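You operate a simulated robot arm through the tools that you are given. There is no shell and no other tool. Be economical: measure what you need, move in short steps, check, and stop when the job is done.

You run a simulated two-armed robot. Do the job below in one go: nothing can be reset, and whatever is moved stays where it is left.

JOB
Stand the spent filter in the sink, fit the kind the display names, lock it and flush the unit. Set down upright: filter cartridge.

Only the result counts: the job must be done as asked and must still hold three seconds after the hand-in. Knocking over, shifting, dropping, spilling or breaking anything else fails it.

ROBOT AND FRAMES
Two 7-joint arms with fingered hands on one trunk, on a base that drives. Base frame: it is fixed to the floor where the robot stands at the start and does not move with it; the origin is under the middle of the robot, x ahead of it, y to its left, z up. Lengths are in mm, angles in rad, forces in N, time in s.
The left shoulder is at the start at [30, 119, 1144], the right one opposite. With the tool pointing down near the work surface each hand reaches from about 320 to 760 mm from the robot's upright axis, wherever it stands, measured 20 degrees to its own side. Places, roughly: filter lock ring [800, 100, 1000]; filter socket [800, 100, 900]; sink [700, 700, 700]; water unit display [700, -100, 1300]; water unit flush button [700, 0, 1300]; water unit switch [700, -100, 1300]. Payload 3.8 kg a hand.
Tool frame (each hand has its own): the origin (TCP) lies between the finger pads and is the grasp point; the fingertips stand 25 mm ahead of it; z points along the fingers, y is the line along which they close. Largest opening 88 mm; the body of the gripper starts 29 mm behind the TCP. The gripper is a hand of 4 fingers: y runs from the thumb to the fingers, the wrist lies at [-13, -106, -174] in the tool frame, and closing takes about 1.5 s.
Orientation is told as [roll, pitch, yaw] about the base's x, y, z axes, in that order, counted from this pose: with the fingers straight down and the wrist toward the robot, the tool's x, y and z point along [0, 1, 0], [1, 0, 0] and [0, 0, -1] of the base frame.

CONTROLS
- The arms move only by the tool move_arm. It takes "left_deltas", "right_deltas" or both (then of equal length, played together; a hand with none holds still); each is a list that holds one entry, the list of rows, each a list of 6 numbers: the shift along the tool's x, y, z in mm, then the turn, a rotation vector about the tool's x, y, z in rad. In form: [[[tx, ty, tz, wx, wy, wz], ...]]. A call has 1 to 8 rows; each row shifts and turns the commanded pose from where the row before left it, along the tool's axes as they then stand. "left_gripper" and "right_gripper" are, for a hand that has rows, the finger opening in mm, from 0 to 88, set as the call begins (left out, the last holds). Each row takes 0.2 s and may step no farther than 50 mm and 0.15 rad from the row before; otherwise, or with a gripper value out of range, the whole call is refused. A pose out of reach is approached as far as the arm can. The call stops where the force on the tool passes 90 N (or 10 N more than at its start, if that is more) or the arm is blocked; 0.2 s more then pass. Each finger travels about 153 mm/s and halts on what it meets, pressing with about 22 N; the grip force reading is that of the motor and also rises with nothing between the fingers. The clock runs only during rows and for 0.2 s after the last one: add rows that do not move to give the fingers time. The reply holds the time, the measured pose of the TCP, the force on the tool along the base axes, the opening and the grip force, in the units named above and with some noise, with the torque about the TCP (base axes, N m) and any sound that the robot's microphone picked up.
- Cameras (640 x 400 px; columns grow to the right, rows downward): "scene" is now at [41.5, 34.6, 1700.2]; the picture's right is [0.37, -0.93, 0.00], its down [-0.64, -0.25, -0.72] and it looks along [0.67, 0.26, -0.69] (base axes); focal length 246 px, centre (320, 200). "left" rides on the left gripper at [-64, -83, -98] in its tool frame; the picture's right is [-0.62, -0.37, 0.69], its down [0.71, -0.63, 0.30] and it looks along [0.32, 0.68, 0.65] (tool axes); focal length 265 px, centre (320, 200). "right" rides on the right gripper at [64, -83, -98] in its tool frame; the picture's right is [-0.62, 0.37, -0.69], its down [-0.71, -0.63, 0.30] and it looks along [-0.32, 0.68, 0.65] (tool axes); focal length 265 px, centre (320, 200). There is no depth. A picture from a camera that has moved, and an enlarged one, comes with that camera's place and axes in the base frame and with its lens. The place of the scene camera against the robot may be out by one fixed shift of up to 25 mm in any direction.
- snapshot(camera): a new picture of that camera. The clock stands still meanwhile.
- lift_body(by): slides the trunk up (or, below 0, down) by that many mm; the arms and the scene camera ride with it, the base frame stays. It gives what a move gives, with no picture.
- base_move(legs): drives the robot by 1 to 6 legs, each [ahead, left, turn to the left] in mm, mm and rad, along the robot's own axes; the way and the turn of a leg run together, so that a leg with both is an arc; at most 1500 mm and 3.142 rad a leg. The arms and the cameras ride along, it lands a little off, and it stops where it bumps. It gives what a move gives.
- curl_fingers(index, middle, ring, thumb_bend, thumb_turn, hand): sets how far each is bent, from 0 (flat) to 1 (curled in); at 0.3 the hand is open as for a grip, at 0.7 the pads meet at the TCP. One left out holds its place. A second passes; each finger stops where it meets its share of the squeeze, and holds until it gets a number again. A gripper value or a shape takes the hand back. It gives what a move gives, with no picture; readings hold the bend of each and the force on the fingers (four entries, about 0 where the hand has none), thumb and palm. thumb_turn goes from beside the hand (0) to across from the fingers (1), as for a grip.
- hand_shape(shape, hand): the hand has 4 fingers and takes this shape, open, in about a second: jaw (thumb against the fingers, like two jaws); tri (thumb and two fingers); tip (a fingertip pinch); poke (one finger out to press); point (the index stretched); flat (the hand flat); cup (the hand cupped); fist (a fist). The gripper value then closes the fingers along that shape, each until it touches; the sizes above hold for jaw. It gives what a move gives, with no picture.
- aim_head(pan, tilt): turns the head with the scene camera to pan (to the left, within 2.094 rad either way) and tilt (down, from -0.506 to 1.204), counted from straight ahead of the robot. It gives what a move gives.
- enlarge(camera, box): a new picture of the part [left, top, right, bottom] of that camera's present view, enlarged. The clock stands still meanwhile.
- job_done(): hands the job in; it is judged then, once.

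Work in short steps. Places have to be worked out from the pictures, the camera data and where the tool is seen: move nearer, look again, correct. Check each grasp and each placing, and mend what went wrong. You have 120 turns and 100 pictures in all, those below and enlarged ones among them. Open the grippers and draw the arms clear of the work before you hand the job in, unless the task says otherwise; then end with one line.

The tools are called as name(argument=value, ...) on one line, values as JSON. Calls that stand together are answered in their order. move_arm: Moves the arms, as the interface text tells. Its arguments: {"type":"object","properties":{"left_deltas":{"type":"array"},"left_gripper":{"type":"number"},"right_deltas":{"type":"array"},"right_gripper":{"type":"number"}},"required":[]} The other tools are called the same way: lift_body (by) slides the trunk up or down; hand_shape (shape, hand) gives the hand a shape; curl_fingers (index, middle, ring, thumb_bend, thumb_turn, hand) moves the fingers one by one; base_move (legs) drives the base; aim_head (pan, tilt) turns the head that bears the scene camera; snapshot (camera) takes a picture; enlarge (camera, box) takes an enlarged picture of a part of a camera's view; job_done () hands the job in.

At the start:

```text
time_s: 0.0
left_eef_pos: [461.7, 374.2, 1502.7]
left_tool_rot: [0.001, 0.0, 0.0]
left_contact_force: [0.8, 0.0, -0.7]
left_torque: [0.03, 0.03, -0.02]
left_width: 87.7
left_grasp_force: 0.1
left_shape: jaw
left_bend: [0.3, 0.3, 0.3, 0.3, 0.98]
left_finger forces: [0.0, 0.0, 0.0, 0.0, 0.0, 0.0]
right_eef_pos: [583.7, -137.2, 1423.2]
right_tool_rot: [0.0, 0.001, -0.001]
right_contact_force: [-0.5, -0.4, 0.0]
right_torque: [0.02, 0.0, 0.01]
right_width: 87.5
right_grasp_force: 0.0
right_shape: jaw
right_bend: [0.3, 0.3, 0.3, 0.3, 0.98]
right_finger forces: [0.1, 0.0, 0.1, 0.0, 0.1, 0.0]
trunk travel left (down, up): [-300.0, 290.0]
robot x, y, heading: [-3.1, -0.3, 0.004]
head pan, tilt: [0.375, 0.764]
```

scene: 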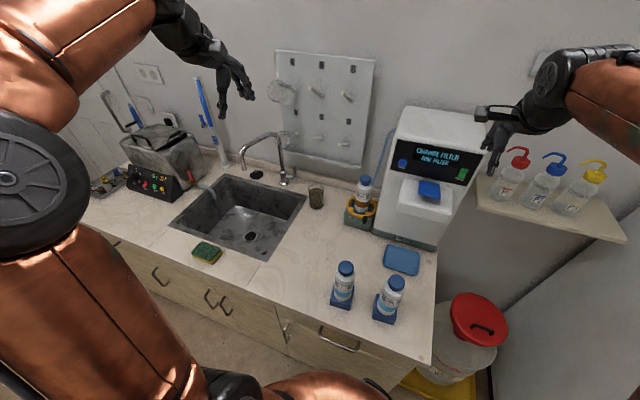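
right: 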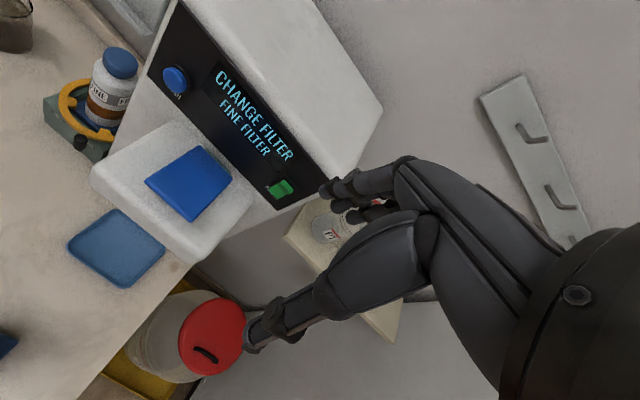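
left: 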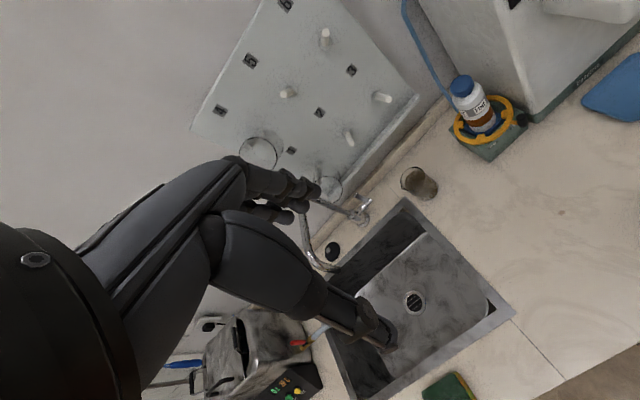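

The display reads "CHANGE FILTER / FINE FILTER". I enlarge the scene view to read the labels on the two new cartridges and to see the socket and ring.

enlarge(camera="scene", box=[310, 240, 430, 330])

enlarge(camera="scene", box=[320, 150, 480, 250])

enlarge(camera="left", box=[420, 50, 560, 170])

```text
4.44 times, centred on (370, 285) of scene
camera zoom: at [41.5, 34.6, 1700.2], right [0.37, -0.93, 0.0], down [-0.64, -0.25, -0.72], along [0.67, 0.26, -0.69], focal length 1092 px, centre (98, -178)
```

zoom: 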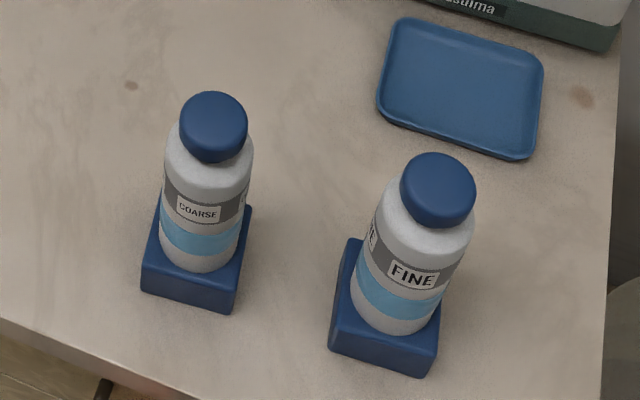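

```text
4.00 times, centred on (400, 200) of scene
camera zoom: at [41.5, 34.6, 1700.2], right [0.37, -0.93, 0.0], down [-0.64, -0.25, -0.72], along [0.67, 0.26, -0.69], focal length 983 px, centre (0, 200)
```

zoom: 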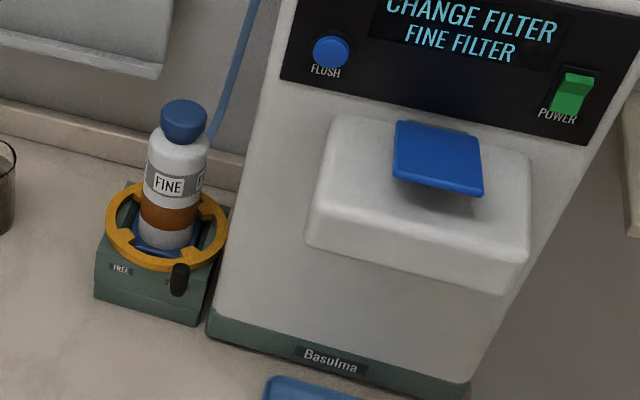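

```text
3.33 times, centred on (490, 110) of left
camera zoom: at [378.0, 309.9, 1602.6], right [-0.37, -0.62, -0.69], down [-0.63, 0.71, -0.3], along [0.68, 0.32, -0.65], focal length 885 px, centre (-247, 500)
```

zoom: 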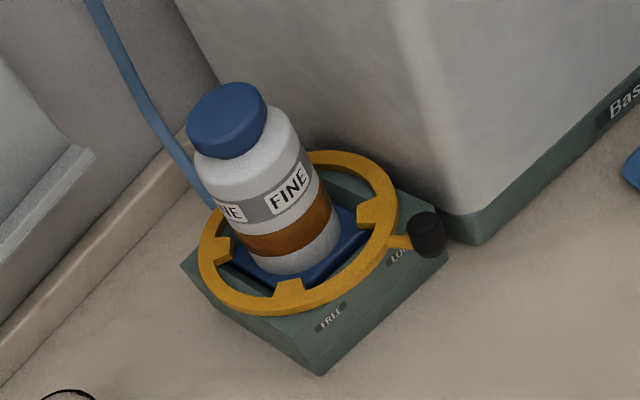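

New fine cartridge is the right one (blue band, "FINE"), near [432,-43]; the spent one (brown band) stands in the socket near [790,135], its ring knob at LOCK. I draw the right hand back, then drive ahead so the socket is in reach.

move_arm(right_deltas=[[[0, -50, 0, 0, 0, 0], [0, -50, 0, 0, 0, 0], [0, -50, 0, 0, 0, 0], [0, -50, 0, 0, 0, 0]]])

base_move(legs=[[120, 0, 0]])

snapshot(camera="scene")

snapshot(camera="left")

```text
time_s: 1.0
left_eef_pos: [458.5, 372.9, 1504.5]
left_tool_rot: [-0.001, -0.002, 0.0]
left_contact_force: [-0.3, 0.2, -0.9]
left_torque: [0.04, 0.02, 0.01]
left_width: 87.5
left_grasp_force: 0.0
left_shape: jaw
left_bend: [0.3, 0.3, 0.3, 0.3, 0.98]
left_finger forces: [0.1, 0.0, 0.0, 0.0, 0.0, 0.1]
right_eef_pos: [380.5, -139.4, 1423.2]
right_tool_rot: [0.0, -0.004, 0.0]
right_contact_force: [-0.3, 0.1, 0.1]
right_torque: [-0.02, -0.03, -0.02]
right_width: 87.5
right_grasp_force: 0.1
right_shape: jaw
right_bend: [0.3, 0.3, 0.3, 0.3, 0.98]
right_finger forces: [0.1, 0.0, 0.0, 0.0, 0.1, 0.1]
trunk travel left (down, up): [-300.0, 290.0]
robot x, y, heading: [-1.3, -2.2, -0.005]
head pan, tilt: [0.375, 0.764]
```

```text
time_s: 2.2
left_eef_pos: [551.7, 373.3, 1503.3]
left_tool_rot: [0.0, 0.002, 0.0]
left_contact_force: [-0.7, -0.3, 0.2]
left_torque: [0.03, 0.0, 0.0]
left_width: 87.6
left_grasp_force: 0.1
left_shape: jaw
left_bend: [0.3, 0.3, 0.3, 0.3, 0.98]
left_finger forces: [0.0, 0.1, 0.0, 0.0, 0.0, 0.0]
right_eef_pos: [471.6, -138.8, 1423.3]
right_tool_rot: [-0.001, 0.002, -0.002]
right_contact_force: [-0.4, -0.3, -0.4]
right_torque: [0.02, 0.02, -0.03]
right_width: 87.9
right_grasp_force: 0.1
right_shape: jaw
right_bend: [0.3, 0.3, 0.3, 0.3, 0.98]
right_finger forces: [0.0, 0.0, 0.0, 0.0, 0.0, 0.0]
trunk travel left (down, up): [-300.0, 290.0]
robot x, y, heading: [88.0, -1.1, 0.004]
head pan, tilt: [0.375, 0.764]
```

```text
93 pictures are left
camera scene: at [130.4, 34.8, 1700.2], right [0.37, -0.93, 0.0], down [-0.64, -0.25, -0.72], along [0.67, 0.26, -0.69], focal length 246 px, centre (320, 200)
```

scene: 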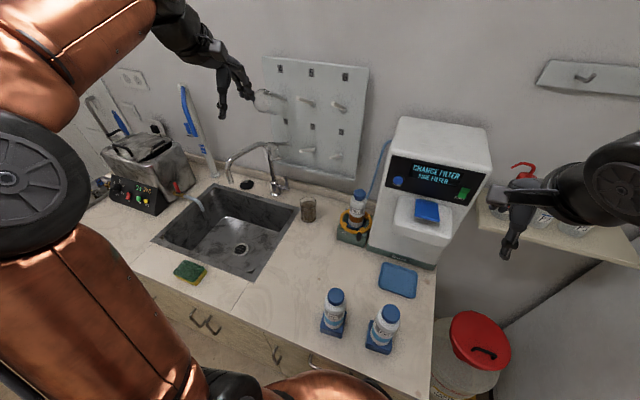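

```text
92 pictures are left
camera left: at [467.2, 309.8, 1602.1], right [-0.37, -0.62, -0.69], down [-0.63, 0.71, -0.3], along [0.68, 0.32, -0.66], focal length 265 px, centre (320, 200)
```

left: 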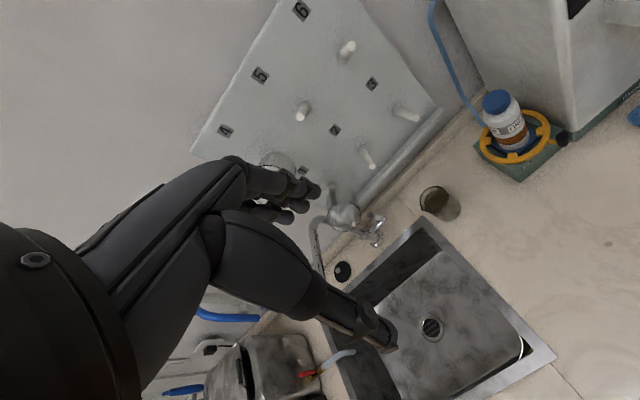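

The base halted at x≈88 (likely at the counter). I bring the left hand down for a close view of socket and ring.

move_arm(left_deltas=[[[-32, 2, 38, 0, 0, 0], [-32, 2, 38, 0, 0, 0], [-32, 2, 38, 0, 0, 0], [-32, 2, 38, 0, 0, 0], [-32, 2, 38, 0, 0, 0], [-32, 2, 38, 0, 0, 0], [-32, 2, 38, 0, 0, 0]]])

snapshot(camera="left")

```text
time_s: 3.8
left_eef_pos: [564.4, 149.0, 1235.3]
left_tool_rot: [0.002, 0.003, -0.003]
left_contact_force: [-0.5, 0.1, -0.2]
left_torque: [-0.02, 0.04, 0.03]
left_width: 87.6
left_grasp_force: 0.2
left_shape: jaw
left_bend: [0.3, 0.3, 0.3, 0.3, 0.98]
left_finger forces: [0.1, 0.0, 0.1, 0.0, 0.0, 0.0]
right_eef_pos: [470.7, -139.3, 1422.7]
right_tool_rot: [-0.001, 0.0, -0.001]
right_contact_force: [0.4, 0.3, 1.0]
right_torque: [0.01, 0.01, 0.0]
right_width: 87.7
right_grasp_force: 0.0
right_shape: jaw
right_bend: [0.3, 0.3, 0.3, 0.3, 0.98]
right_finger forces: [0.0, 0.0, 0.0, 0.1, 0.0, 0.0]
trunk travel left (down, up): [-300.0, 290.0]
robot x, y, heading: [87.4, 0.6, -0.004]
head pan, tilt: [0.375, 0.764]
```

```text
91 pictures are left
camera left: at [480.3, 84.9, 1335.1], right [-0.37, -0.62, -0.69], down [-0.63, 0.72, -0.3], along [0.68, 0.32, -0.65], focal length 265 px, centre (320, 200)
```

left: 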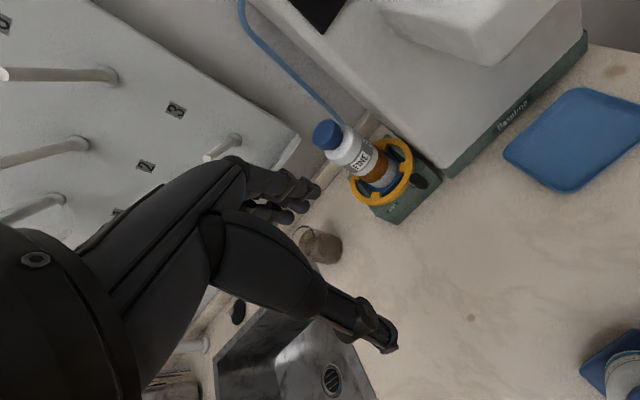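

Cap of the spent cartridge triangulates to about [797,133,1103], knob to about [714,100,980]. I enlarge to see ring, knob and labels.

enlarge(camera="left", box=[300, 105, 460, 235])

```text
3.08 times, centred on (380, 170) of left
camera zoom: at [480.3, 84.9, 1335.1], right [-0.37, -0.62, -0.69], down [-0.63, 0.72, -0.3], along [0.68, 0.32, -0.65], focal length 817 px, centre (135, 292)
```

zoom: 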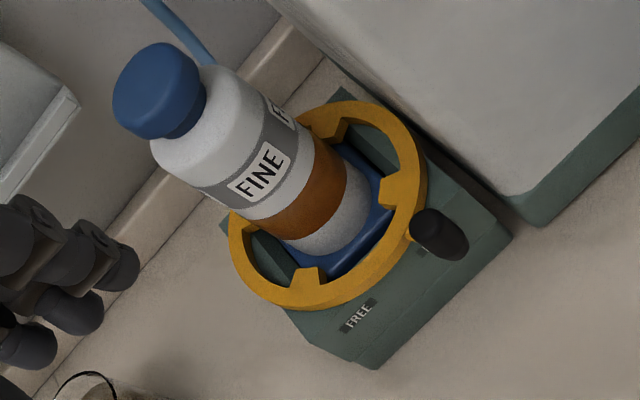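

Knob must travel from LOCK (bearing about −22°) to FREE (about +22°), i.e. ~70 mm toward +y. I take the poke shape with the left hand and look at where the finger stands.

hand_shape(hand="left", shape="poke")

snapshot(camera="left")

snapshot(camera="scene")

```text
time_s: 4.7
left_eef_pos: [565.3, 150.4, 1236.2]
left_tool_rot: [-0.001, 0.001, -0.004]
left_contact_force: [0.8, -0.1, 0.5]
left_torque: [-0.02, 0.01, -0.01]
left_width: 0.1
left_grasp_force: 0.0
left_shape: poke
left_bend: [0.7, 0.7, 0.99, 1.0, 1.0]
left_finger forces: [0.1, 0.1, 0.1, 0.0, 0.0, 0.1]
right_eef_pos: [471.8, -138.9, 1422.5]
right_tool_rot: [0.001, 0.0, -0.002]
right_contact_force: [-0.5, 0.7, -0.6]
right_torque: [-0.01, -0.01, -0.02]
right_width: 87.8
right_grasp_force: 0.0
right_shape: jaw
right_bend: [0.3, 0.3, 0.3, 0.3, 0.98]
right_finger forces: [0.1, 0.1, 0.1, 0.0, 0.0, 0.0]
trunk travel left (down, up): [-300.0, 290.0]
robot x, y, heading: [88.2, 4.1, -0.001]
head pan, tilt: [0.375, 0.764]
```

```text
89 pictures are left
camera left: at [480.1, 86.7, 1335.7], right [-0.37, -0.62, -0.69], down [-0.63, 0.71, -0.3], along [0.68, 0.32, -0.65], focal length 265 px, centre (320, 200)
```

left: 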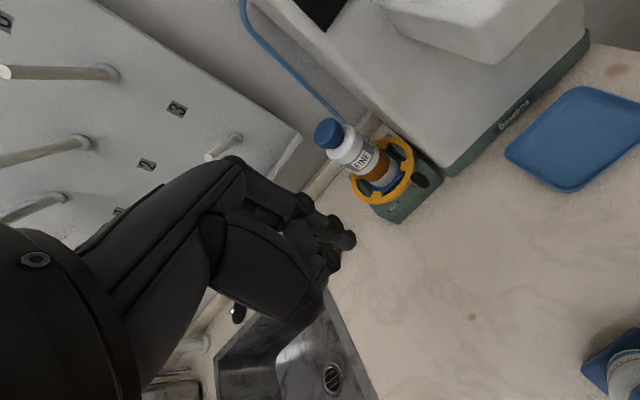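

```text
88 pictures are left
camera scene: at [128.5, 34.3, 1700.2], right [0.37, -0.93, 0.0], down [-0.64, -0.25, -0.72], along [0.67, 0.26, -0.69], focal length 246 px, centre (320, 200)
```

scene: 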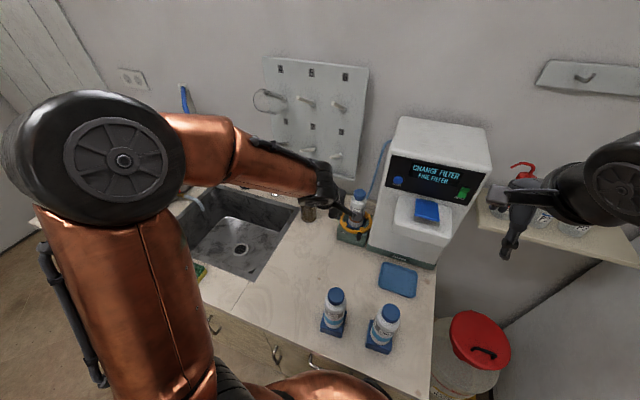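

I'll straddle the knob instead: jaw shape, hand yawed −90° so that the fingers lie on the machine side of the knob and the wrist on the +y side. First rotate at height.

hand_shape(hand="left", shape="jaw")

move_arm(left_deltas=[[[0, 0, 0, 0, 0, 0.143], [0, 0, 0, 0, 0, 0.143], [0, 0, 0, 0, 0, 0.143], [0, 0, 0, 0, 0, 0.143], [0, 0, 0, 0, 0, 0.143], [0, 0, 0, 0, 0, 0.143], [0, 0, 0, 0, 0, 0.143], [0, 0, 0, 0, 0, 0.143]]])

move_arm(left_deltas=[[[0, 0, 0, 0, 0, 0.143], [0, 0, 0, 0, 0, 0.143], [0, 0, 0, 0, 0, 0.143], [0, 0, 0, 0, 0, 0]]], left_gripper=50)

snapshot(camera="left")

```text
time_s: 5.6
left_eef_pos: [563.9, 151.4, 1237.6]
left_tool_rot: [0.001, -0.001, -0.001]
left_contact_force: [1.0, -0.2, -0.4]
left_torque: [0.01, -0.01, 0.02]
left_width: 87.6
left_grasp_force: 0.0
left_shape: jaw
left_bend: [0.3, 0.3, 0.3, 0.3, 0.98]
left_finger forces: [0.0, 0.0, 0.0, 0.0, 0.0, 0.0]
right_eef_pos: [470.7, -139.7, 1423.0]
right_tool_rot: [-0.001, 0.001, -0.001]
right_contact_force: [-0.5, 0.5, 0.1]
right_torque: [-0.01, 0.03, -0.01]
right_width: 87.6
right_grasp_force: 0.0
right_shape: jaw
right_bend: [0.3, 0.3, 0.3, 0.3, 0.98]
right_finger forces: [0.0, 0.0, 0.0, 0.0, 0.1, 0.0]
trunk travel left (down, up): [-300.0, 290.0]
robot x, y, heading: [86.4, -0.1, 0.004]
head pan, tilt: [0.375, 0.764]
```

```text
time_s: 7.4
left_eef_pos: [561.9, 149.2, 1237.9]
left_tool_rot: [-0.002, 0.002, -1.147]
left_contact_force: [-0.5, 0.3, 0.7]
left_torque: [-0.01, 0.0, -0.03]
left_width: 87.8
left_grasp_force: 0.1
left_shape: jaw
left_bend: [0.3, 0.3, 0.3, 0.3, 0.98]
left_finger forces: [0.0, 0.0, 0.0, 0.0, 0.0, 0.1]
right_eef_pos: [472.2, -138.4, 1422.3]
right_tool_rot: [-0.001, -0.001, 0.0]
right_contact_force: [0.2, 0.8, 0.0]
right_torque: [0.02, -0.01, -0.01]
right_width: 87.8
right_grasp_force: 0.0
right_shape: jaw
right_bend: [0.3, 0.3, 0.3, 0.3, 0.98]
right_finger forces: [0.0, 0.1, 0.1, 0.1, 0.1, 0.1]
trunk travel left (down, up): [-300.0, 290.0]
robot x, y, heading: [89.2, 1.7, 0.001]
head pan, tilt: [0.375, 0.764]
```

```text
time_s: 8.4
left_eef_pos: [561.7, 148.2, 1237.6]
left_tool_rot: [0.001, -0.002, -1.577]
left_contact_force: [0.3, -0.2, 0.3]
left_torque: [-0.02, 0.02, 0.0]
left_width: 50.4
left_grasp_force: 0.0
left_shape: jaw
left_bend: [0.74, 0.42, 0.38, 0.66, 1.0]
left_finger forces: [0.0, 0.0, 0.0, 0.0, 0.0, 0.0]
right_eef_pos: [469.3, -138.7, 1422.0]
right_tool_rot: [0.001, 0.0, 0.002]
right_contact_force: [0.2, 0.1, -0.2]
right_torque: [-0.01, 0.02, -0.01]
right_width: 87.7
right_grasp_force: 0.1
right_shape: jaw
right_bend: [0.3, 0.3, 0.3, 0.3, 0.98]
right_finger forces: [0.0, 0.0, 0.0, 0.0, 0.0, 0.0]
trunk travel left (down, up): [-300.0, 290.0]
robot x, y, heading: [89.3, -4.5, -0.001]
head pan, tilt: [0.375, 0.764]
```

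```text
87 pictures are left
camera left: at [497.9, 233.4, 1336.7], right [-0.62, 0.37, -0.69], down [0.72, 0.63, -0.3], along [0.32, -0.69, -0.65], focal length 265 px, centre (320, 200)
```

left: 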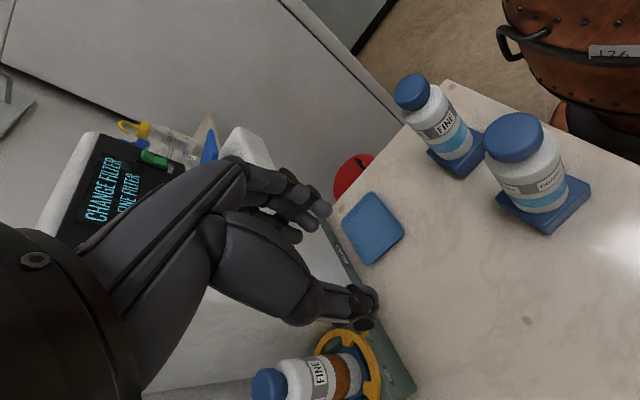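

Yaw done. I move to above the knob at about [695,100,1058] and look.

move_arm(left_deltas=[[[33, 12, 45, 0, 0, 0], [33, 12, 45, 0, 0, 0], [33, 12, 45, 0, 0, 0], [34, 12, 45, 0, 0, 0]]])

snapshot(camera="left")

enlarge(camera="scene", box=[290, 160, 450, 260])

```text
refused: row 1 steps farther than a row can; nothing moved
```

```text
86 pictures are left
camera left: at [497.9, 233.4, 1336.7], right [-0.62, 0.37, -0.69], down [0.72, 0.63, -0.3], along [0.32, -0.69, -0.65], focal length 265 px, centre (320, 200)
```

left: 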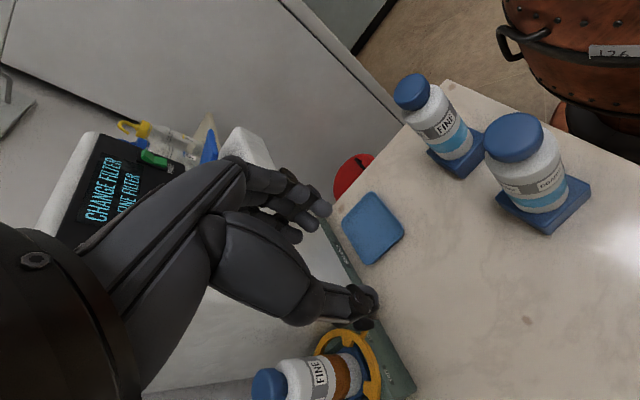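

```text
4.00 times, centred on (370, 210) of scene
camera zoom: at [127.8, 34.6, 1700.2], right [0.37, -0.93, 0.0], down [-0.64, -0.25, -0.72], along [0.67, 0.26, -0.69], focal length 983 px, centre (120, 160)
```

zoom: 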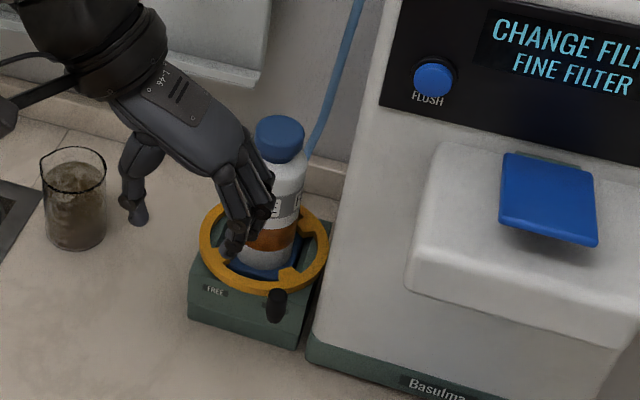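

Row steps were too long; I repeat in smaller ones.

move_arm(left_deltas=[[[26, 10, 30, 0, 0, 0], [26, 10, 30, 0, 0, 0], [26, 10, 30, 0, 0, 0], [26, 10, 30, 0, 0, 0], [29, 8, 30, 0, 0, 0], [0, 0, 30, 0, 0, 0]]])

snapshot(camera="left")

enlarge(camera="scene", box=[290, 160, 450, 260])

```text
time_s: 9.8
left_eef_pos: [696.5, 101.4, 1055.7]
left_tool_rot: [0.002, 0.001, -1.573]
left_contact_force: [-0.6, -0.1, -0.3]
left_torque: [0.01, -0.01, 0.0]
left_width: 50.4
left_grasp_force: 0.1
left_shape: jaw
left_bend: [0.74, 0.42, 0.38, 0.66, 1.0]
left_finger forces: [0.0, 0.0, 0.0, 0.0, 0.2, 0.0]
right_eef_pos: [470.2, -138.3, 1422.7]
right_tool_rot: [0.0, 0.002, 0.002]
right_contact_force: [-0.6, -0.1, -0.3]
right_torque: [0.01, -0.02, 0.02]
right_width: 87.6
right_grasp_force: 0.1
right_shape: jaw
right_bend: [0.3, 0.3, 0.3, 0.3, 0.98]
right_finger forces: [0.0, 0.0, 0.1, 0.0, 0.0, 0.0]
trunk travel left (down, up): [-300.0, 290.0]
robot x, y, heading: [86.3, 1.0, -0.004]
head pan, tilt: [0.375, 0.764]
```

```text
84 pictures are left
camera left: at [631.7, 184.7, 1156.1], right [-0.62, 0.37, -0.69], down [0.72, 0.63, -0.3], along [0.32, -0.68, -0.65], focal length 265 px, centre (320, 200)
```

left: 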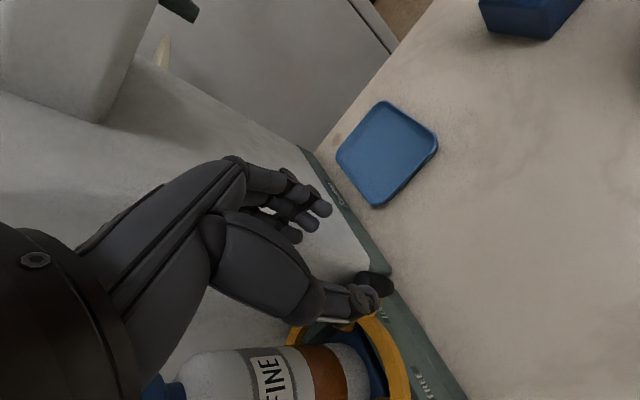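

```text
4.00 times, centred on (370, 210) of scene
camera zoom: at [128.0, 35.2, 1700.2], right [0.37, -0.93, 0.0], down [-0.64, -0.25, -0.72], along [0.67, 0.26, -0.69], focal length 983 px, centre (120, 160)
```

zoom: 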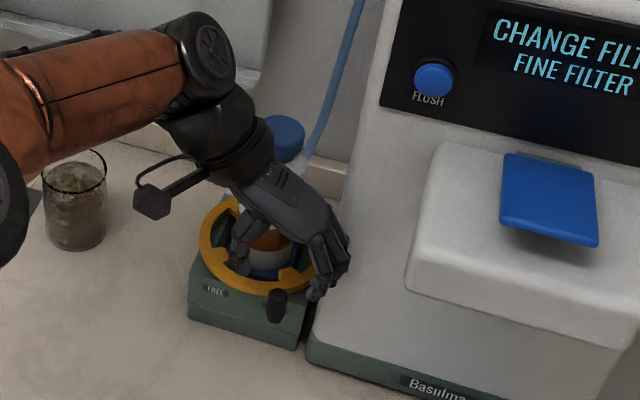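

Knob lies between thumb (y≈130) and fingers (y≈64). I descend about 62 mm, shifted slightly toward me to stay off the ring, and check.

move_arm(left_deltas=[[[-8, 0, 20, 0, 0, 0], [0, 0, 20, 0, 0, 0], [0, 0, 22, 0, 0, 0]]])

snapshot(camera="left")

enlarge(camera="scene", box=[310, 170, 430, 260])

```text
time_s: 10.6
left_eef_pos: [688.9, 100.3, 996.5]
left_tool_rot: [0.001, 0.0, -1.573]
left_contact_force: [-0.1, 0.4, -0.1]
left_torque: [0.03, 0.0, -0.02]
left_width: 50.4
left_grasp_force: 0.0
left_shape: jaw
left_bend: [0.74, 0.42, 0.38, 0.66, 1.0]
left_finger forces: [0.0, 0.0, 0.0, 0.1, 0.1, 0.0]
right_eef_pos: [470.1, -139.5, 1422.1]
right_tool_rot: [0.002, 0.0, 0.0]
right_contact_force: [-0.3, 0.0, 0.3]
right_torque: [-0.04, 0.01, 0.01]
right_width: 87.8
right_grasp_force: 0.2
right_shape: jaw
right_bend: [0.3, 0.3, 0.3, 0.3, 0.98]
right_finger forces: [0.0, 0.1, 0.0, 0.0, 0.0, 0.1]
trunk travel left (down, up): [-300.0, 290.0]
robot x, y, heading: [87.3, -4.4, 0.001]
head pan, tilt: [0.375, 0.764]
```

```text
82 pictures are left
camera left: at [623.9, 185.0, 1094.5], right [-0.62, 0.37, -0.69], down [0.72, 0.63, -0.3], along [0.32, -0.68, -0.65], focal length 265 px, centre (320, 200)
```

left: 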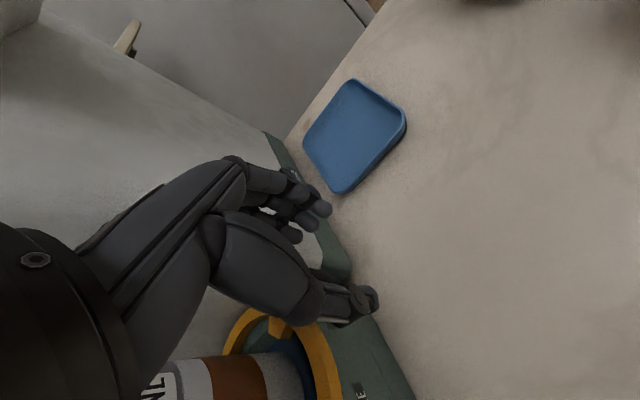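

```text
4.44 times, centred on (370, 215) of scene
camera zoom: at [128.6, 34.5, 1700.2], right [0.37, -0.93, 0.0], down [-0.64, -0.25, -0.72], along [0.67, 0.26, -0.69], focal length 1092 px, centre (98, 133)
```

zoom: 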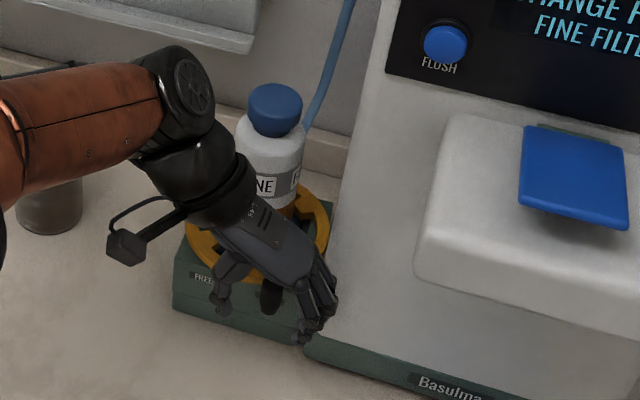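

Knob is inside the jaw. I sweep toward +y in small rows and watch the force.

move_arm(left_deltas=[[[0, -10, 0, 0, 0, 0], [0, -10, 0, 0, 0, 0], [0, -10, 0, 0, 0, 0], [0, -10, 0, 0, 0, 0], [0, -10, 0, 0, 0, 0]]])

enlarge(camera="scene", box=[310, 170, 430, 260])

```text
time_s: 11.8
left_eef_pos: [687.9, 150.9, 995.9]
left_tool_rot: [0.002, -0.001, -1.572]
left_contact_force: [-0.6, -0.3, 0.3]
left_torque: [-0.01, -0.01, -0.02]
left_width: 50.7
left_grasp_force: 0.1
left_shape: jaw
left_bend: [0.74, 0.42, 0.38, 0.66, 1.0]
left_finger forces: [0.0, 0.0, 0.2, 0.1, 0.0, 0.0]
right_eef_pos: [469.8, -139.1, 1424.2]
right_tool_rot: [-0.002, 0.0, -0.001]
right_contact_force: [0.3, -0.2, -1.5]
right_torque: [-0.01, -0.02, -0.01]
right_width: 87.8
right_grasp_force: 0.0
right_shape: jaw
right_bend: [0.3, 0.3, 0.3, 0.3, 0.98]
right_finger forces: [0.1, 0.1, 0.0, 0.0, 0.0, 0.0]
trunk travel left (down, up): [-300.0, 290.0]
robot x, y, heading: [92.1, 1.4, 0.003]
head pan, tilt: [0.375, 0.764]
```

```text
4.44 times, centred on (370, 215) of scene
camera zoom: at [128.2, 34.6, 1700.2], right [0.37, -0.93, 0.0], down [-0.64, -0.25, -0.72], along [0.67, 0.26, -0.69], focal length 1092 px, centre (98, 133)
```

zoom: 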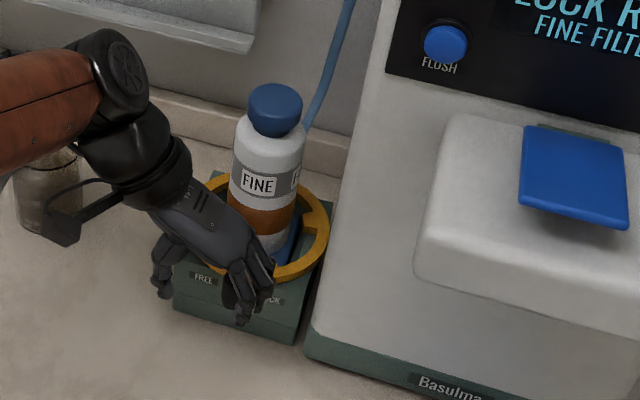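

The ring is turning (display now "LOCK R..."). I continue toward FREE.

move_arm(left_deltas=[[[0, -8, 0, 0, 0, 0], [0, -8, 0, 0, 0, 0], [0, -7, 0, 0, 0, 0], [0, -6, 0, 0, 0, 0]]])

enlarge(camera="scene", box=[310, 170, 430, 260])

```text
time_s: 12.8
left_eef_pos: [687.0, 179.3, 995.6]
left_tool_rot: [0.0, -0.001, -1.572]
left_contact_force: [-0.3, -0.5, -0.1]
left_torque: [-0.04, 0.01, 0.02]
left_width: 50.4
left_grasp_force: 0.0
left_shape: jaw
left_bend: [0.74, 0.42, 0.38, 0.66, 1.0]
left_finger forces: [0.0, 0.1, 0.3, 0.0, 0.0, 0.0]
right_eef_pos: [470.2, -139.0, 1422.4]
right_tool_rot: [0.001, 0.0, -0.003]
right_contact_force: [0.4, 0.2, 0.0]
right_torque: [-0.03, 0.0, 0.01]
right_width: 87.8
right_grasp_force: 0.1
right_shape: jaw
right_bend: [0.3, 0.3, 0.3, 0.3, 0.98]
right_finger forces: [0.0, 0.0, 0.0, 0.0, 0.0, 0.0]
trunk travel left (down, up): [-300.0, 290.0]
robot x, y, heading: [83.4, -0.7, 0.001]
head pan, tilt: [0.375, 0.764]
```

```text
4.44 times, centred on (370, 215) of scene
camera zoom: at [128.2, 34.6, 1700.2], right [0.37, -0.93, 0.0], down [-0.64, -0.25, -0.72], along [0.67, 0.26, -0.69], focal length 1092 px, centre (98, 133)
```

zoom: 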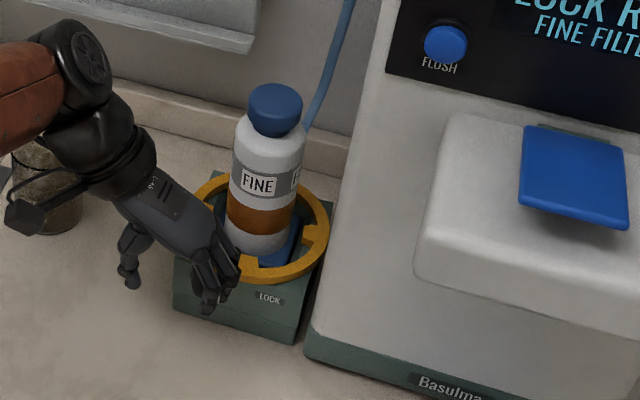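

move_arm(left_deltas=[[[0, -5, 0, 0, 0, 0], [0, -5, 0, 0, 0, 0], [0, -4, 0, 0, 0, 0]]])

snapshot(camera="left")

enlarge(camera="scene", box=[320, 190, 400, 250])

```text
time_s: 13.6
left_eef_pos: [688.0, 193.7, 995.0]
left_tool_rot: [-0.001, -0.001, -1.575]
left_contact_force: [-0.6, -1.9, 0.2]
left_torque: [-0.05, -0.03, -0.05]
left_width: 50.2
left_grasp_force: 0.1
left_shape: jaw
left_bend: [0.74, 0.42, 0.36, 0.66, 1.0]
left_finger forces: [0.1, 0.0, 2.1, 0.1, 0.0, 0.0]
right_eef_pos: [470.4, -139.5, 1422.4]
right_tool_rot: [0.001, 0.0, 0.0]
right_contact_force: [0.6, 0.5, -0.2]
right_torque: [0.0, -0.01, 0.0]
right_width: 87.7
right_grasp_force: 0.1
right_shape: jaw
right_bend: [0.3, 0.3, 0.3, 0.3, 0.98]
right_finger forces: [0.0, 0.1, 0.0, 0.1, 0.0, 0.0]
trunk travel left (down, up): [-300.0, 290.0]
robot x, y, heading: [87.8, 0.3, 0.003]
head pan, tilt: [0.375, 0.764]
```

```text
78 pictures are left
camera left: at [623.0, 277.4, 1094.6], right [-0.62, 0.37, -0.69], down [0.72, 0.63, -0.31], along [0.32, -0.68, -0.65], focal length 265 px, centre (320, 200)
```

left: 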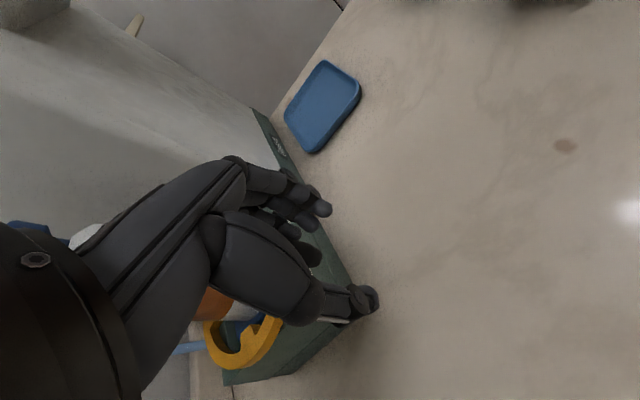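

```text
6.67 times, centred on (360, 220) of scene
camera zoom: at [128.2, 34.0, 1700.2], right [0.37, -0.93, 0.0], down [-0.64, -0.25, -0.72], along [0.67, 0.26, -0.69], focal length 1638 px, centre (53, 67)
```

zoom: 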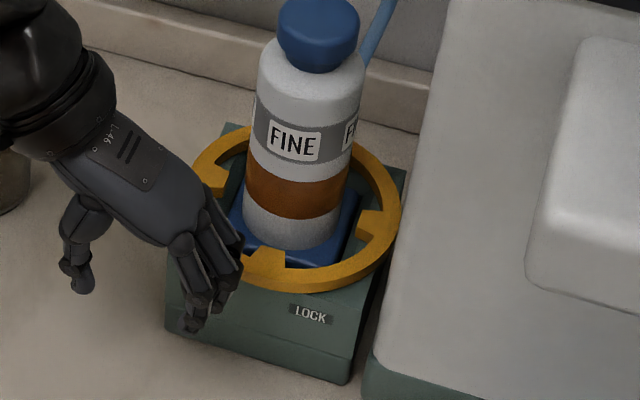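

Force just begins to rise (2 N). I push a few mm more to find the stop.

move_arm(left_deltas=[[[0, -3, 0, 0, 0, 0], [0, -3, 0, 0, 0, 0]]])

```text
time_s: 14.2
left_eef_pos: [686.7, 198.9, 995.3]
left_tool_rot: [-0.002, 0.002, -1.575]
left_contact_force: [-1.2, -4.8, 0.7]
left_torque: [-0.1, 0.0, -0.21]
left_width: 50.4
left_grasp_force: 0.1
left_shape: jaw
left_bend: [0.74, 0.42, 0.32, 0.66, 1.0]
left_finger forces: [0.0, 0.0, 4.5, 0.1, 0.0, 0.0]
right_eef_pos: [471.1, -140.9, 1421.5]
right_tool_rot: [0.001, 0.001, -0.002]
right_contact_force: [-1.1, -0.1, 0.2]
right_torque: [-0.02, 0.0, 0.02]
right_width: 87.9
right_grasp_force: 0.0
right_shape: jaw
right_bend: [0.3, 0.3, 0.3, 0.3, 0.98]
right_finger forces: [0.0, 0.1, 0.1, 0.0, 0.1, 0.1]
trunk travel left (down, up): [-300.0, 290.0]
robot x, y, heading: [87.2, -0.5, 0.003]
head pan, tilt: [0.375, 0.764]
```

Finger starts yielding: the ring is at its stop (FREE). I back off a bit, lift the hand and look.

move_arm(left_deltas=[[[-5, 10, 0, 0, 0, 0], [0, 0, -40, 0, 0, 0], [0, 0, -48, 0, 0, 0], [0, -10, -48, 0, 0, 0], [-25, -30, -30, 0, 0, 0], [-30, -30, -20, 0, 0, 0]]])

enlarge(camera="scene", box=[310, 170, 430, 260])

```text
time_s: 15.6
left_eef_pos: [627.4, 260.5, 1179.9]
left_tool_rot: [-0.001, 0.0, -1.575]
left_contact_force: [-1.3, 0.2, -0.1]
left_torque: [-0.01, 0.02, -0.01]
left_width: 50.4
left_grasp_force: 0.2
left_shape: jaw
left_bend: [0.74, 0.42, 0.38, 0.66, 1.0]
left_finger forces: [0.0, 0.0, 0.1, 0.0, 0.1, 0.1]
right_eef_pos: [469.4, -139.0, 1422.8]
right_tool_rot: [0.0, 0.0, -0.002]
right_contact_force: [-0.4, 0.0, 0.0]
right_torque: [0.03, 0.0, -0.01]
right_width: 87.7
right_grasp_force: 0.1
right_shape: jaw
right_bend: [0.3, 0.3, 0.3, 0.3, 0.98]
right_finger forces: [0.1, 0.0, 0.0, 0.1, 0.0, 0.0]
trunk travel left (down, up): [-300.0, 290.0]
robot x, y, heading: [87.8, 0.0, -0.006]
head pan, tilt: [0.375, 0.764]
```

```text
4.44 times, centred on (370, 215) of scene
camera zoom: at [127.0, 35.1, 1700.2], right [0.37, -0.93, 0.0], down [-0.64, -0.25, -0.72], along [0.67, 0.26, -0.69], focal length 1092 px, centre (98, 133)
```

zoom: 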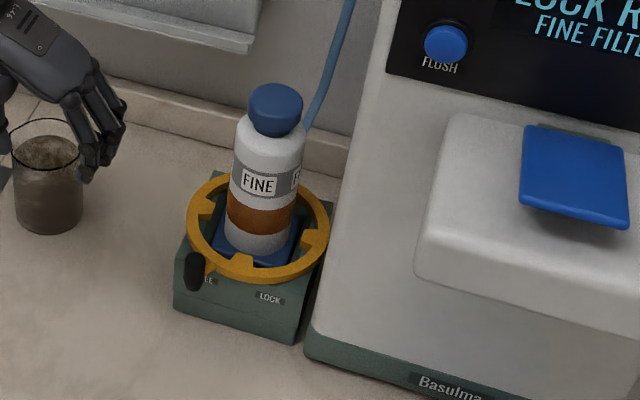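

Knob is now at FREE. Next I bring the left hand above the spent cartridge's cap (yaw −90°, closing along y), opening 74, and look.

move_arm(left_deltas=[[[0, 0, -35, 0, 0, 0], [0, 0, -25, 0, 0, 0], [34, 25.4, 0, 0, 0, 0], [34, 25.4, 0, 0, 0, 0], [34, 25.4, 0, 0, 0, 0], [34, 25.4, 0, 0, 0, 0], [34, 25.4, 0, 0, 0, 0]]], left_gripper=74)

snapshot(camera="left")

enlarge(camera="scene", box=[300, 150, 440, 250])

```text
time_s: 17.2
left_eef_pos: [713.1, 146.2, 1229.4]
left_tool_rot: [-0.002, 0.001, -1.574]
left_contact_force: [-0.2, 0.0, 0.1]
left_torque: [0.01, 0.04, 0.0]
left_width: 73.8
left_grasp_force: 0.1
left_shape: jaw
left_bend: [0.27, 0.33, 0.31, 0.44, 0.99]
left_finger forces: [0.0, 0.0, 0.1, 0.0, 0.1, 0.0]
left hand out of reach, approached as far as the arm can: row 5, 6, 7
right_eef_pos: [471.0, -139.4, 1422.2]
right_tool_rot: [0.0, 0.0, -0.002]
right_contact_force: [0.6, 1.0, -0.4]
right_torque: [-0.02, 0.02, 0.01]
right_width: 87.7
right_grasp_force: 0.0
right_shape: jaw
right_bend: [0.3, 0.3, 0.3, 0.3, 0.98]
right_finger forces: [0.0, 0.0, 0.1, 0.1, 0.1, 0.0]
trunk travel left (down, up): [-300.0, 290.0]
robot x, y, heading: [87.0, -1.5, 0.002]
head pan, tilt: [0.375, 0.764]
```

```text
75 pictures are left
camera left: at [648.6, 230.4, 1328.8], right [-0.62, 0.37, -0.69], down [0.72, 0.63, -0.3], along [0.32, -0.68, -0.65], focal length 265 px, centre (320, 200)
```

left: 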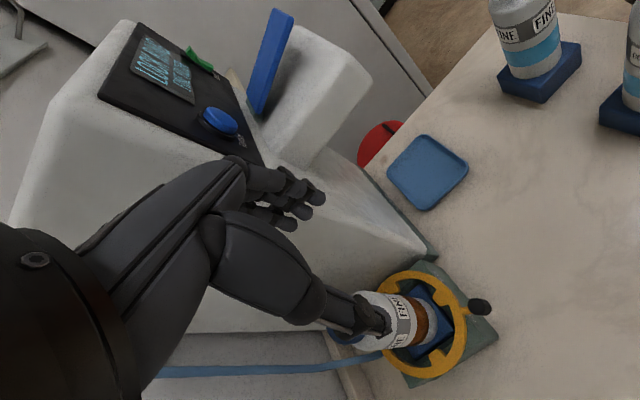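

```text
4.00 times, centred on (370, 200) of scene
camera zoom: at [128.6, 33.5, 1700.2], right [0.37, -0.93, 0.0], down [-0.64, -0.25, -0.72], along [0.67, 0.26, -0.69], focal length 983 px, centre (120, 200)
```

zoom: 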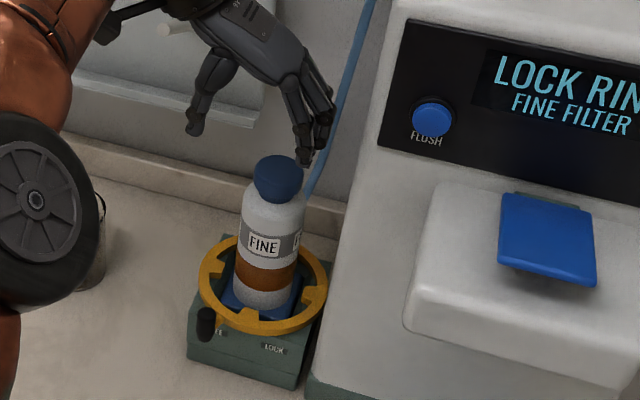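

Out of reach with this yaw; display asks "LOCK RING". The hose ends well behind (x≈940), so yaw 0 is free. I raise the trunk and turn the hand back to yaw 0 on a nearer spot.

lift_body(by=120)

move_arm(left_deltas=[[[0, 0, 0, 0, 0, -0.143], [0, 0, 0, 0, 0, -0.143], [0, 0, 0, 0, 0, -0.143], [0, 0, 0, 0, 0, -0.143], [0, 0, 0, 0, 0, -0.143], [0, 0, 0, 0, 0, -0.143], [0, 0, 0, 0, 0, -0.143], [0, 0, 0, 0, 0, -0.143]]])

move_arm(left_deltas=[[[0, 0, 0, 0, 0, -0.143], [0, 0, 0, 0, 0, -0.143], [0, 0, 0, 0, 0, -0.143], [0, 0, 0, 0, 0, 0]]])

snapshot(camera="left")

```text
time_s: 18.7
left_eef_pos: [713.4, 147.5, 1349.7]
left_tool_rot: [-0.002, -0.001, -1.572]
left_contact_force: [0.0, 0.7, -0.4]
left_torque: [0.0, -0.03, -0.05]
left_width: 74.0
left_grasp_force: 0.1
left_shape: jaw
left_bend: [0.27, 0.33, 0.31, 0.44, 0.99]
left_finger forces: [0.0, 0.0, 0.1, 0.0, 0.0, 0.0]
right_eef_pos: [471.0, -138.0, 1542.4]
right_tool_rot: [0.0, -0.001, -0.001]
right_contact_force: [0.3, 0.6, 0.5]
right_torque: [-0.03, -0.01, 0.04]
right_width: 87.8
right_grasp_force: 0.1
right_shape: jaw
right_bend: [0.3, 0.3, 0.3, 0.3, 0.98]
right_finger forces: [0.1, 0.0, 0.0, 0.0, 0.1, 0.0]
trunk travel left (down, up): [-420.0, 170.0]
robot x, y, heading: [86.5, -2.6, -0.002]
head pan, tilt: [0.375, 0.764]
```

```text
time_s: 20.5
left_eef_pos: [713.2, 146.1, 1350.2]
left_tool_rot: [-0.002, 0.001, -0.43]
left_contact_force: [0.6, 0.3, 1.2]
left_torque: [0.01, -0.02, 0.02]
left_width: 73.9
left_grasp_force: 0.1
left_shape: jaw
left_bend: [0.27, 0.33, 0.31, 0.44, 0.99]
left_finger forces: [0.0, 0.1, 0.0, 0.0, 0.0, 0.1]
right_eef_pos: [470.2, -140.0, 1542.5]
right_tool_rot: [0.001, -0.001, -0.002]
right_contact_force: [0.5, -0.2, 0.1]
right_torque: [0.03, -0.01, 0.01]
right_width: 87.8
right_grasp_force: 0.1
right_shape: jaw
right_bend: [0.3, 0.3, 0.3, 0.3, 0.98]
right_finger forces: [0.0, 0.1, 0.1, 0.0, 0.0, 0.0]
trunk travel left (down, up): [-420.0, 170.0]
robot x, y, heading: [87.4, 2.4, -0.001]
head pan, tilt: [0.375, 0.764]
```

```text
time_s: 21.5
left_eef_pos: [713.6, 147.3, 1349.4]
left_tool_rot: [0.0, 0.0, 0.0]
left_contact_force: [-0.5, 0.4, -0.3]
left_torque: [0.0, 0.01, -0.01]
left_width: 73.9
left_grasp_force: 0.0
left_shape: jaw
left_bend: [0.27, 0.33, 0.31, 0.44, 0.99]
left_finger forces: [0.0, 0.1, 0.0, 0.0, 0.0, 0.0]
right_eef_pos: [470.1, -137.9, 1541.8]
right_tool_rot: [0.0, 0.0, -0.002]
right_contact_force: [-0.5, 0.0, 0.5]
right_torque: [0.02, 0.04, -0.02]
right_width: 87.9
right_grasp_force: 0.1
right_shape: jaw
right_bend: [0.3, 0.3, 0.3, 0.3, 0.98]
right_finger forces: [0.0, 0.1, 0.1, 0.1, 0.0, 0.0]
trunk travel left (down, up): [-420.0, 170.0]
robot x, y, heading: [87.3, 1.0, 0.001]
head pan, tilt: [0.375, 0.764]
```

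```text
73 pictures are left
camera left: at [629.1, 83.9, 1448.9], right [-0.37, -0.62, -0.69], down [-0.63, 0.71, -0.3], along [0.68, 0.32, -0.65], focal length 265 px, centre (320, 200)
```

left: 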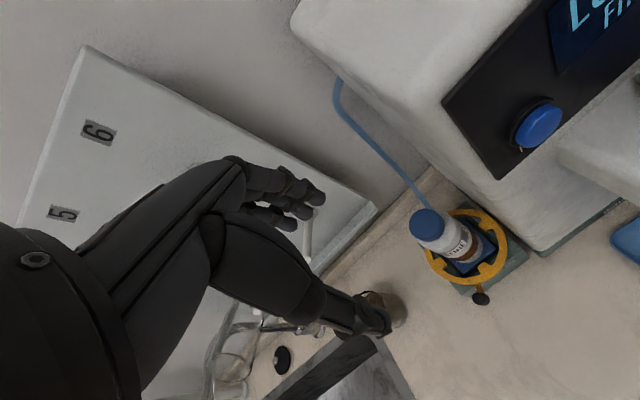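

I turn to yaw −0.5 (keeps the hand camera clear of the machine panel at y≈55) and move to 100 mm above the cap.

move_arm(left_deltas=[[[0, 0, 0, 0, 0, 0.125], [0, 0, 0, 0, 0, 0.125], [0, 0, 0, 0, 0, 0.125], [0, 0, 0, 0, 0, 0.125], [6.7, 20.1, 34, 0, 0, 0], [6.7, 20.1, 34, 0, 0, 0], [6.7, 20.1, 34, 0, 0, 0], [6.7, 20.1, 34, 0, 0, 0]]])

snapshot(camera="left")

enlarge(camera="scene", box=[300, 200, 440, 300])

```text
time_s: 23.3
left_eef_pos: [797.2, 132.9, 1212.5]
left_tool_rot: [-0.001, 0.001, -0.5]
left_contact_force: [0.0, 0.1, 0.4]
left_torque: [-0.02, 0.02, -0.02]
left_width: 73.5
left_grasp_force: 0.0
left_shape: jaw
left_bend: [0.27, 0.33, 0.31, 0.44, 0.99]
left_finger forces: [0.1, 0.0, 0.0, 0.1, 0.0, 0.1]
right_eef_pos: [473.3, -139.9, 1542.7]
right_tool_rot: [0.0, 0.001, -0.001]
right_contact_force: [0.1, 0.4, 0.0]
right_torque: [0.02, 0.03, 0.05]
right_width: 87.5
right_grasp_force: 0.0
right_shape: jaw
right_bend: [0.3, 0.3, 0.3, 0.3, 0.98]
right_finger forces: [0.1, 0.0, 0.0, 0.0, 0.1, 0.1]
trunk travel left (down, up): [-420.0, 170.0]
robot x, y, heading: [88.4, 0.2, 0.003]
head pan, tilt: [0.375, 0.764]
```

```text
72 pictures are left
camera left: at [692.7, 116.2, 1311.8], right [-0.62, -0.37, -0.69], down [-0.21, 0.93, -0.3], along [0.75, -0.04, -0.65], focal length 265 px, centre (320, 200)
```

left: 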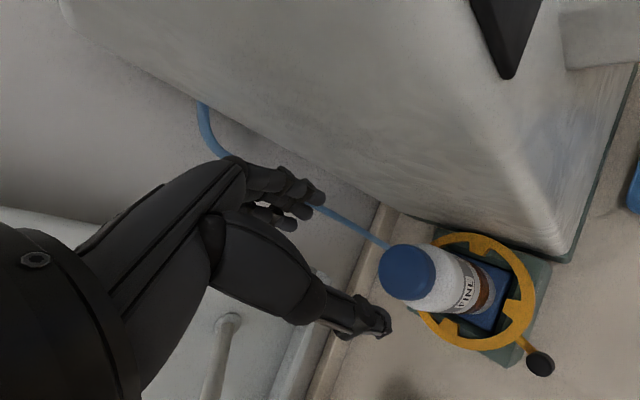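

```text
4.00 times, centred on (370, 250) of scene
camera zoom: at [130.4, 33.9, 1820.1], right [0.37, -0.93, 0.0], down [-0.64, -0.25, -0.72], along [0.67, 0.26, -0.69], focal length 983 px, centre (120, 0)
```

zoom: 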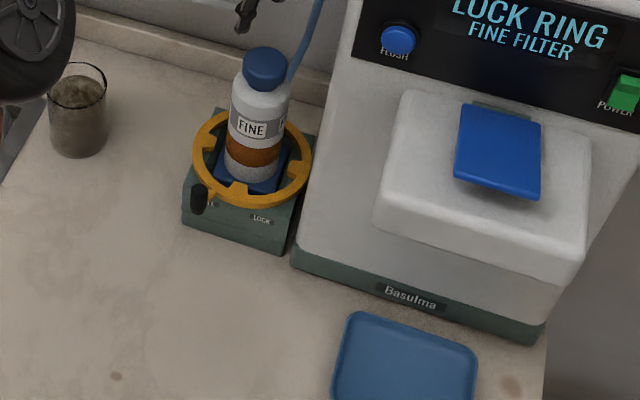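

Cap top sits at about [796,134,1121], right under the TCP. I descend to z≈1110 and close on the cap.

move_arm(left_deltas=[[[0, 0, 35, 0, 0, 0], [0, 0, 35, 0, 0, 0], [0, 0, 20, 0, 0, 0], [0, 0, 12, 0, 0, 0]]])

snapshot(camera="left")

enlarge(camera="scene", box=[310, 180, 410, 250])

```text
time_s: 24.3
left_eef_pos: [796.5, 133.5, 1111.2]
left_tool_rot: [-0.002, 0.0, -0.5]
left_contact_force: [0.3, 0.4, 0.1]
left_torque: [0.02, -0.02, -0.02]
left_width: 73.6
left_grasp_force: 0.1
left_shape: jaw
left_bend: [0.27, 0.33, 0.31, 0.44, 0.99]
left_finger forces: [0.0, 0.0, 0.0, 0.0, 0.1, 0.0]
right_eef_pos: [472.8, -138.8, 1542.0]
right_tool_rot: [0.0, 0.0, -0.001]
right_contact_force: [-0.4, 0.2, -0.2]
right_torque: [0.02, 0.01, -0.01]
right_width: 87.9
right_grasp_force: 0.1
right_shape: jaw
right_bend: [0.3, 0.3, 0.3, 0.3, 0.98]
right_finger forces: [0.0, 0.0, 0.1, 0.1, 0.0, 0.1]
trunk travel left (down, up): [-420.0, 170.0]
robot x, y, heading: [87.7, -1.0, -0.001]
head pan, tilt: [0.375, 0.764]
```

```text
70 pictures are left
camera left: at [692.7, 117.3, 1209.9], right [-0.62, -0.37, -0.69], down [-0.21, 0.93, -0.3], along [0.76, -0.04, -0.65], focal length 265 px, centre (320, 200)
```

left: 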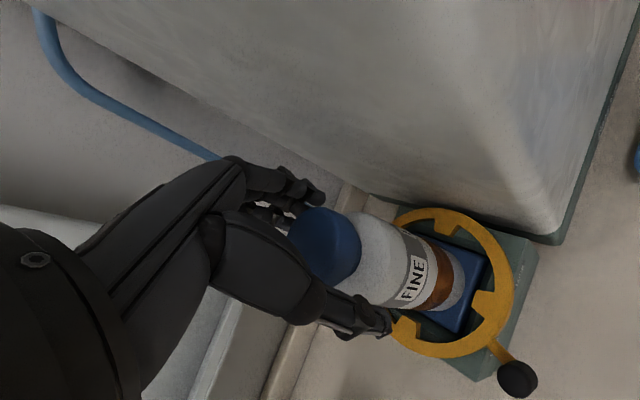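

```text
5.71 times, centred on (360, 215) of scene
camera zoom: at [129.2, 34.5, 1820.2], right [0.37, -0.93, 0.0], down [-0.64, -0.25, -0.72], along [0.67, 0.26, -0.69], focal length 1404 px, centre (91, 114)
```

zoom: 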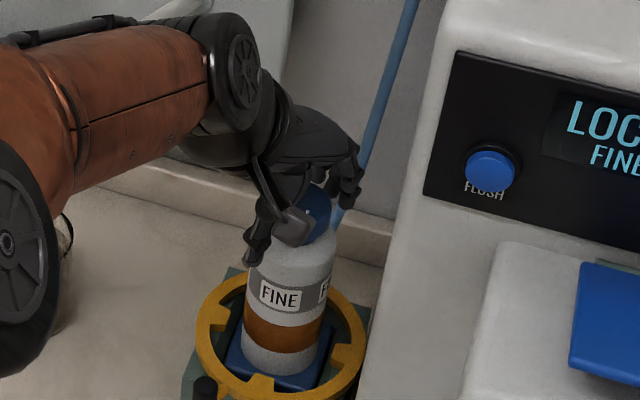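

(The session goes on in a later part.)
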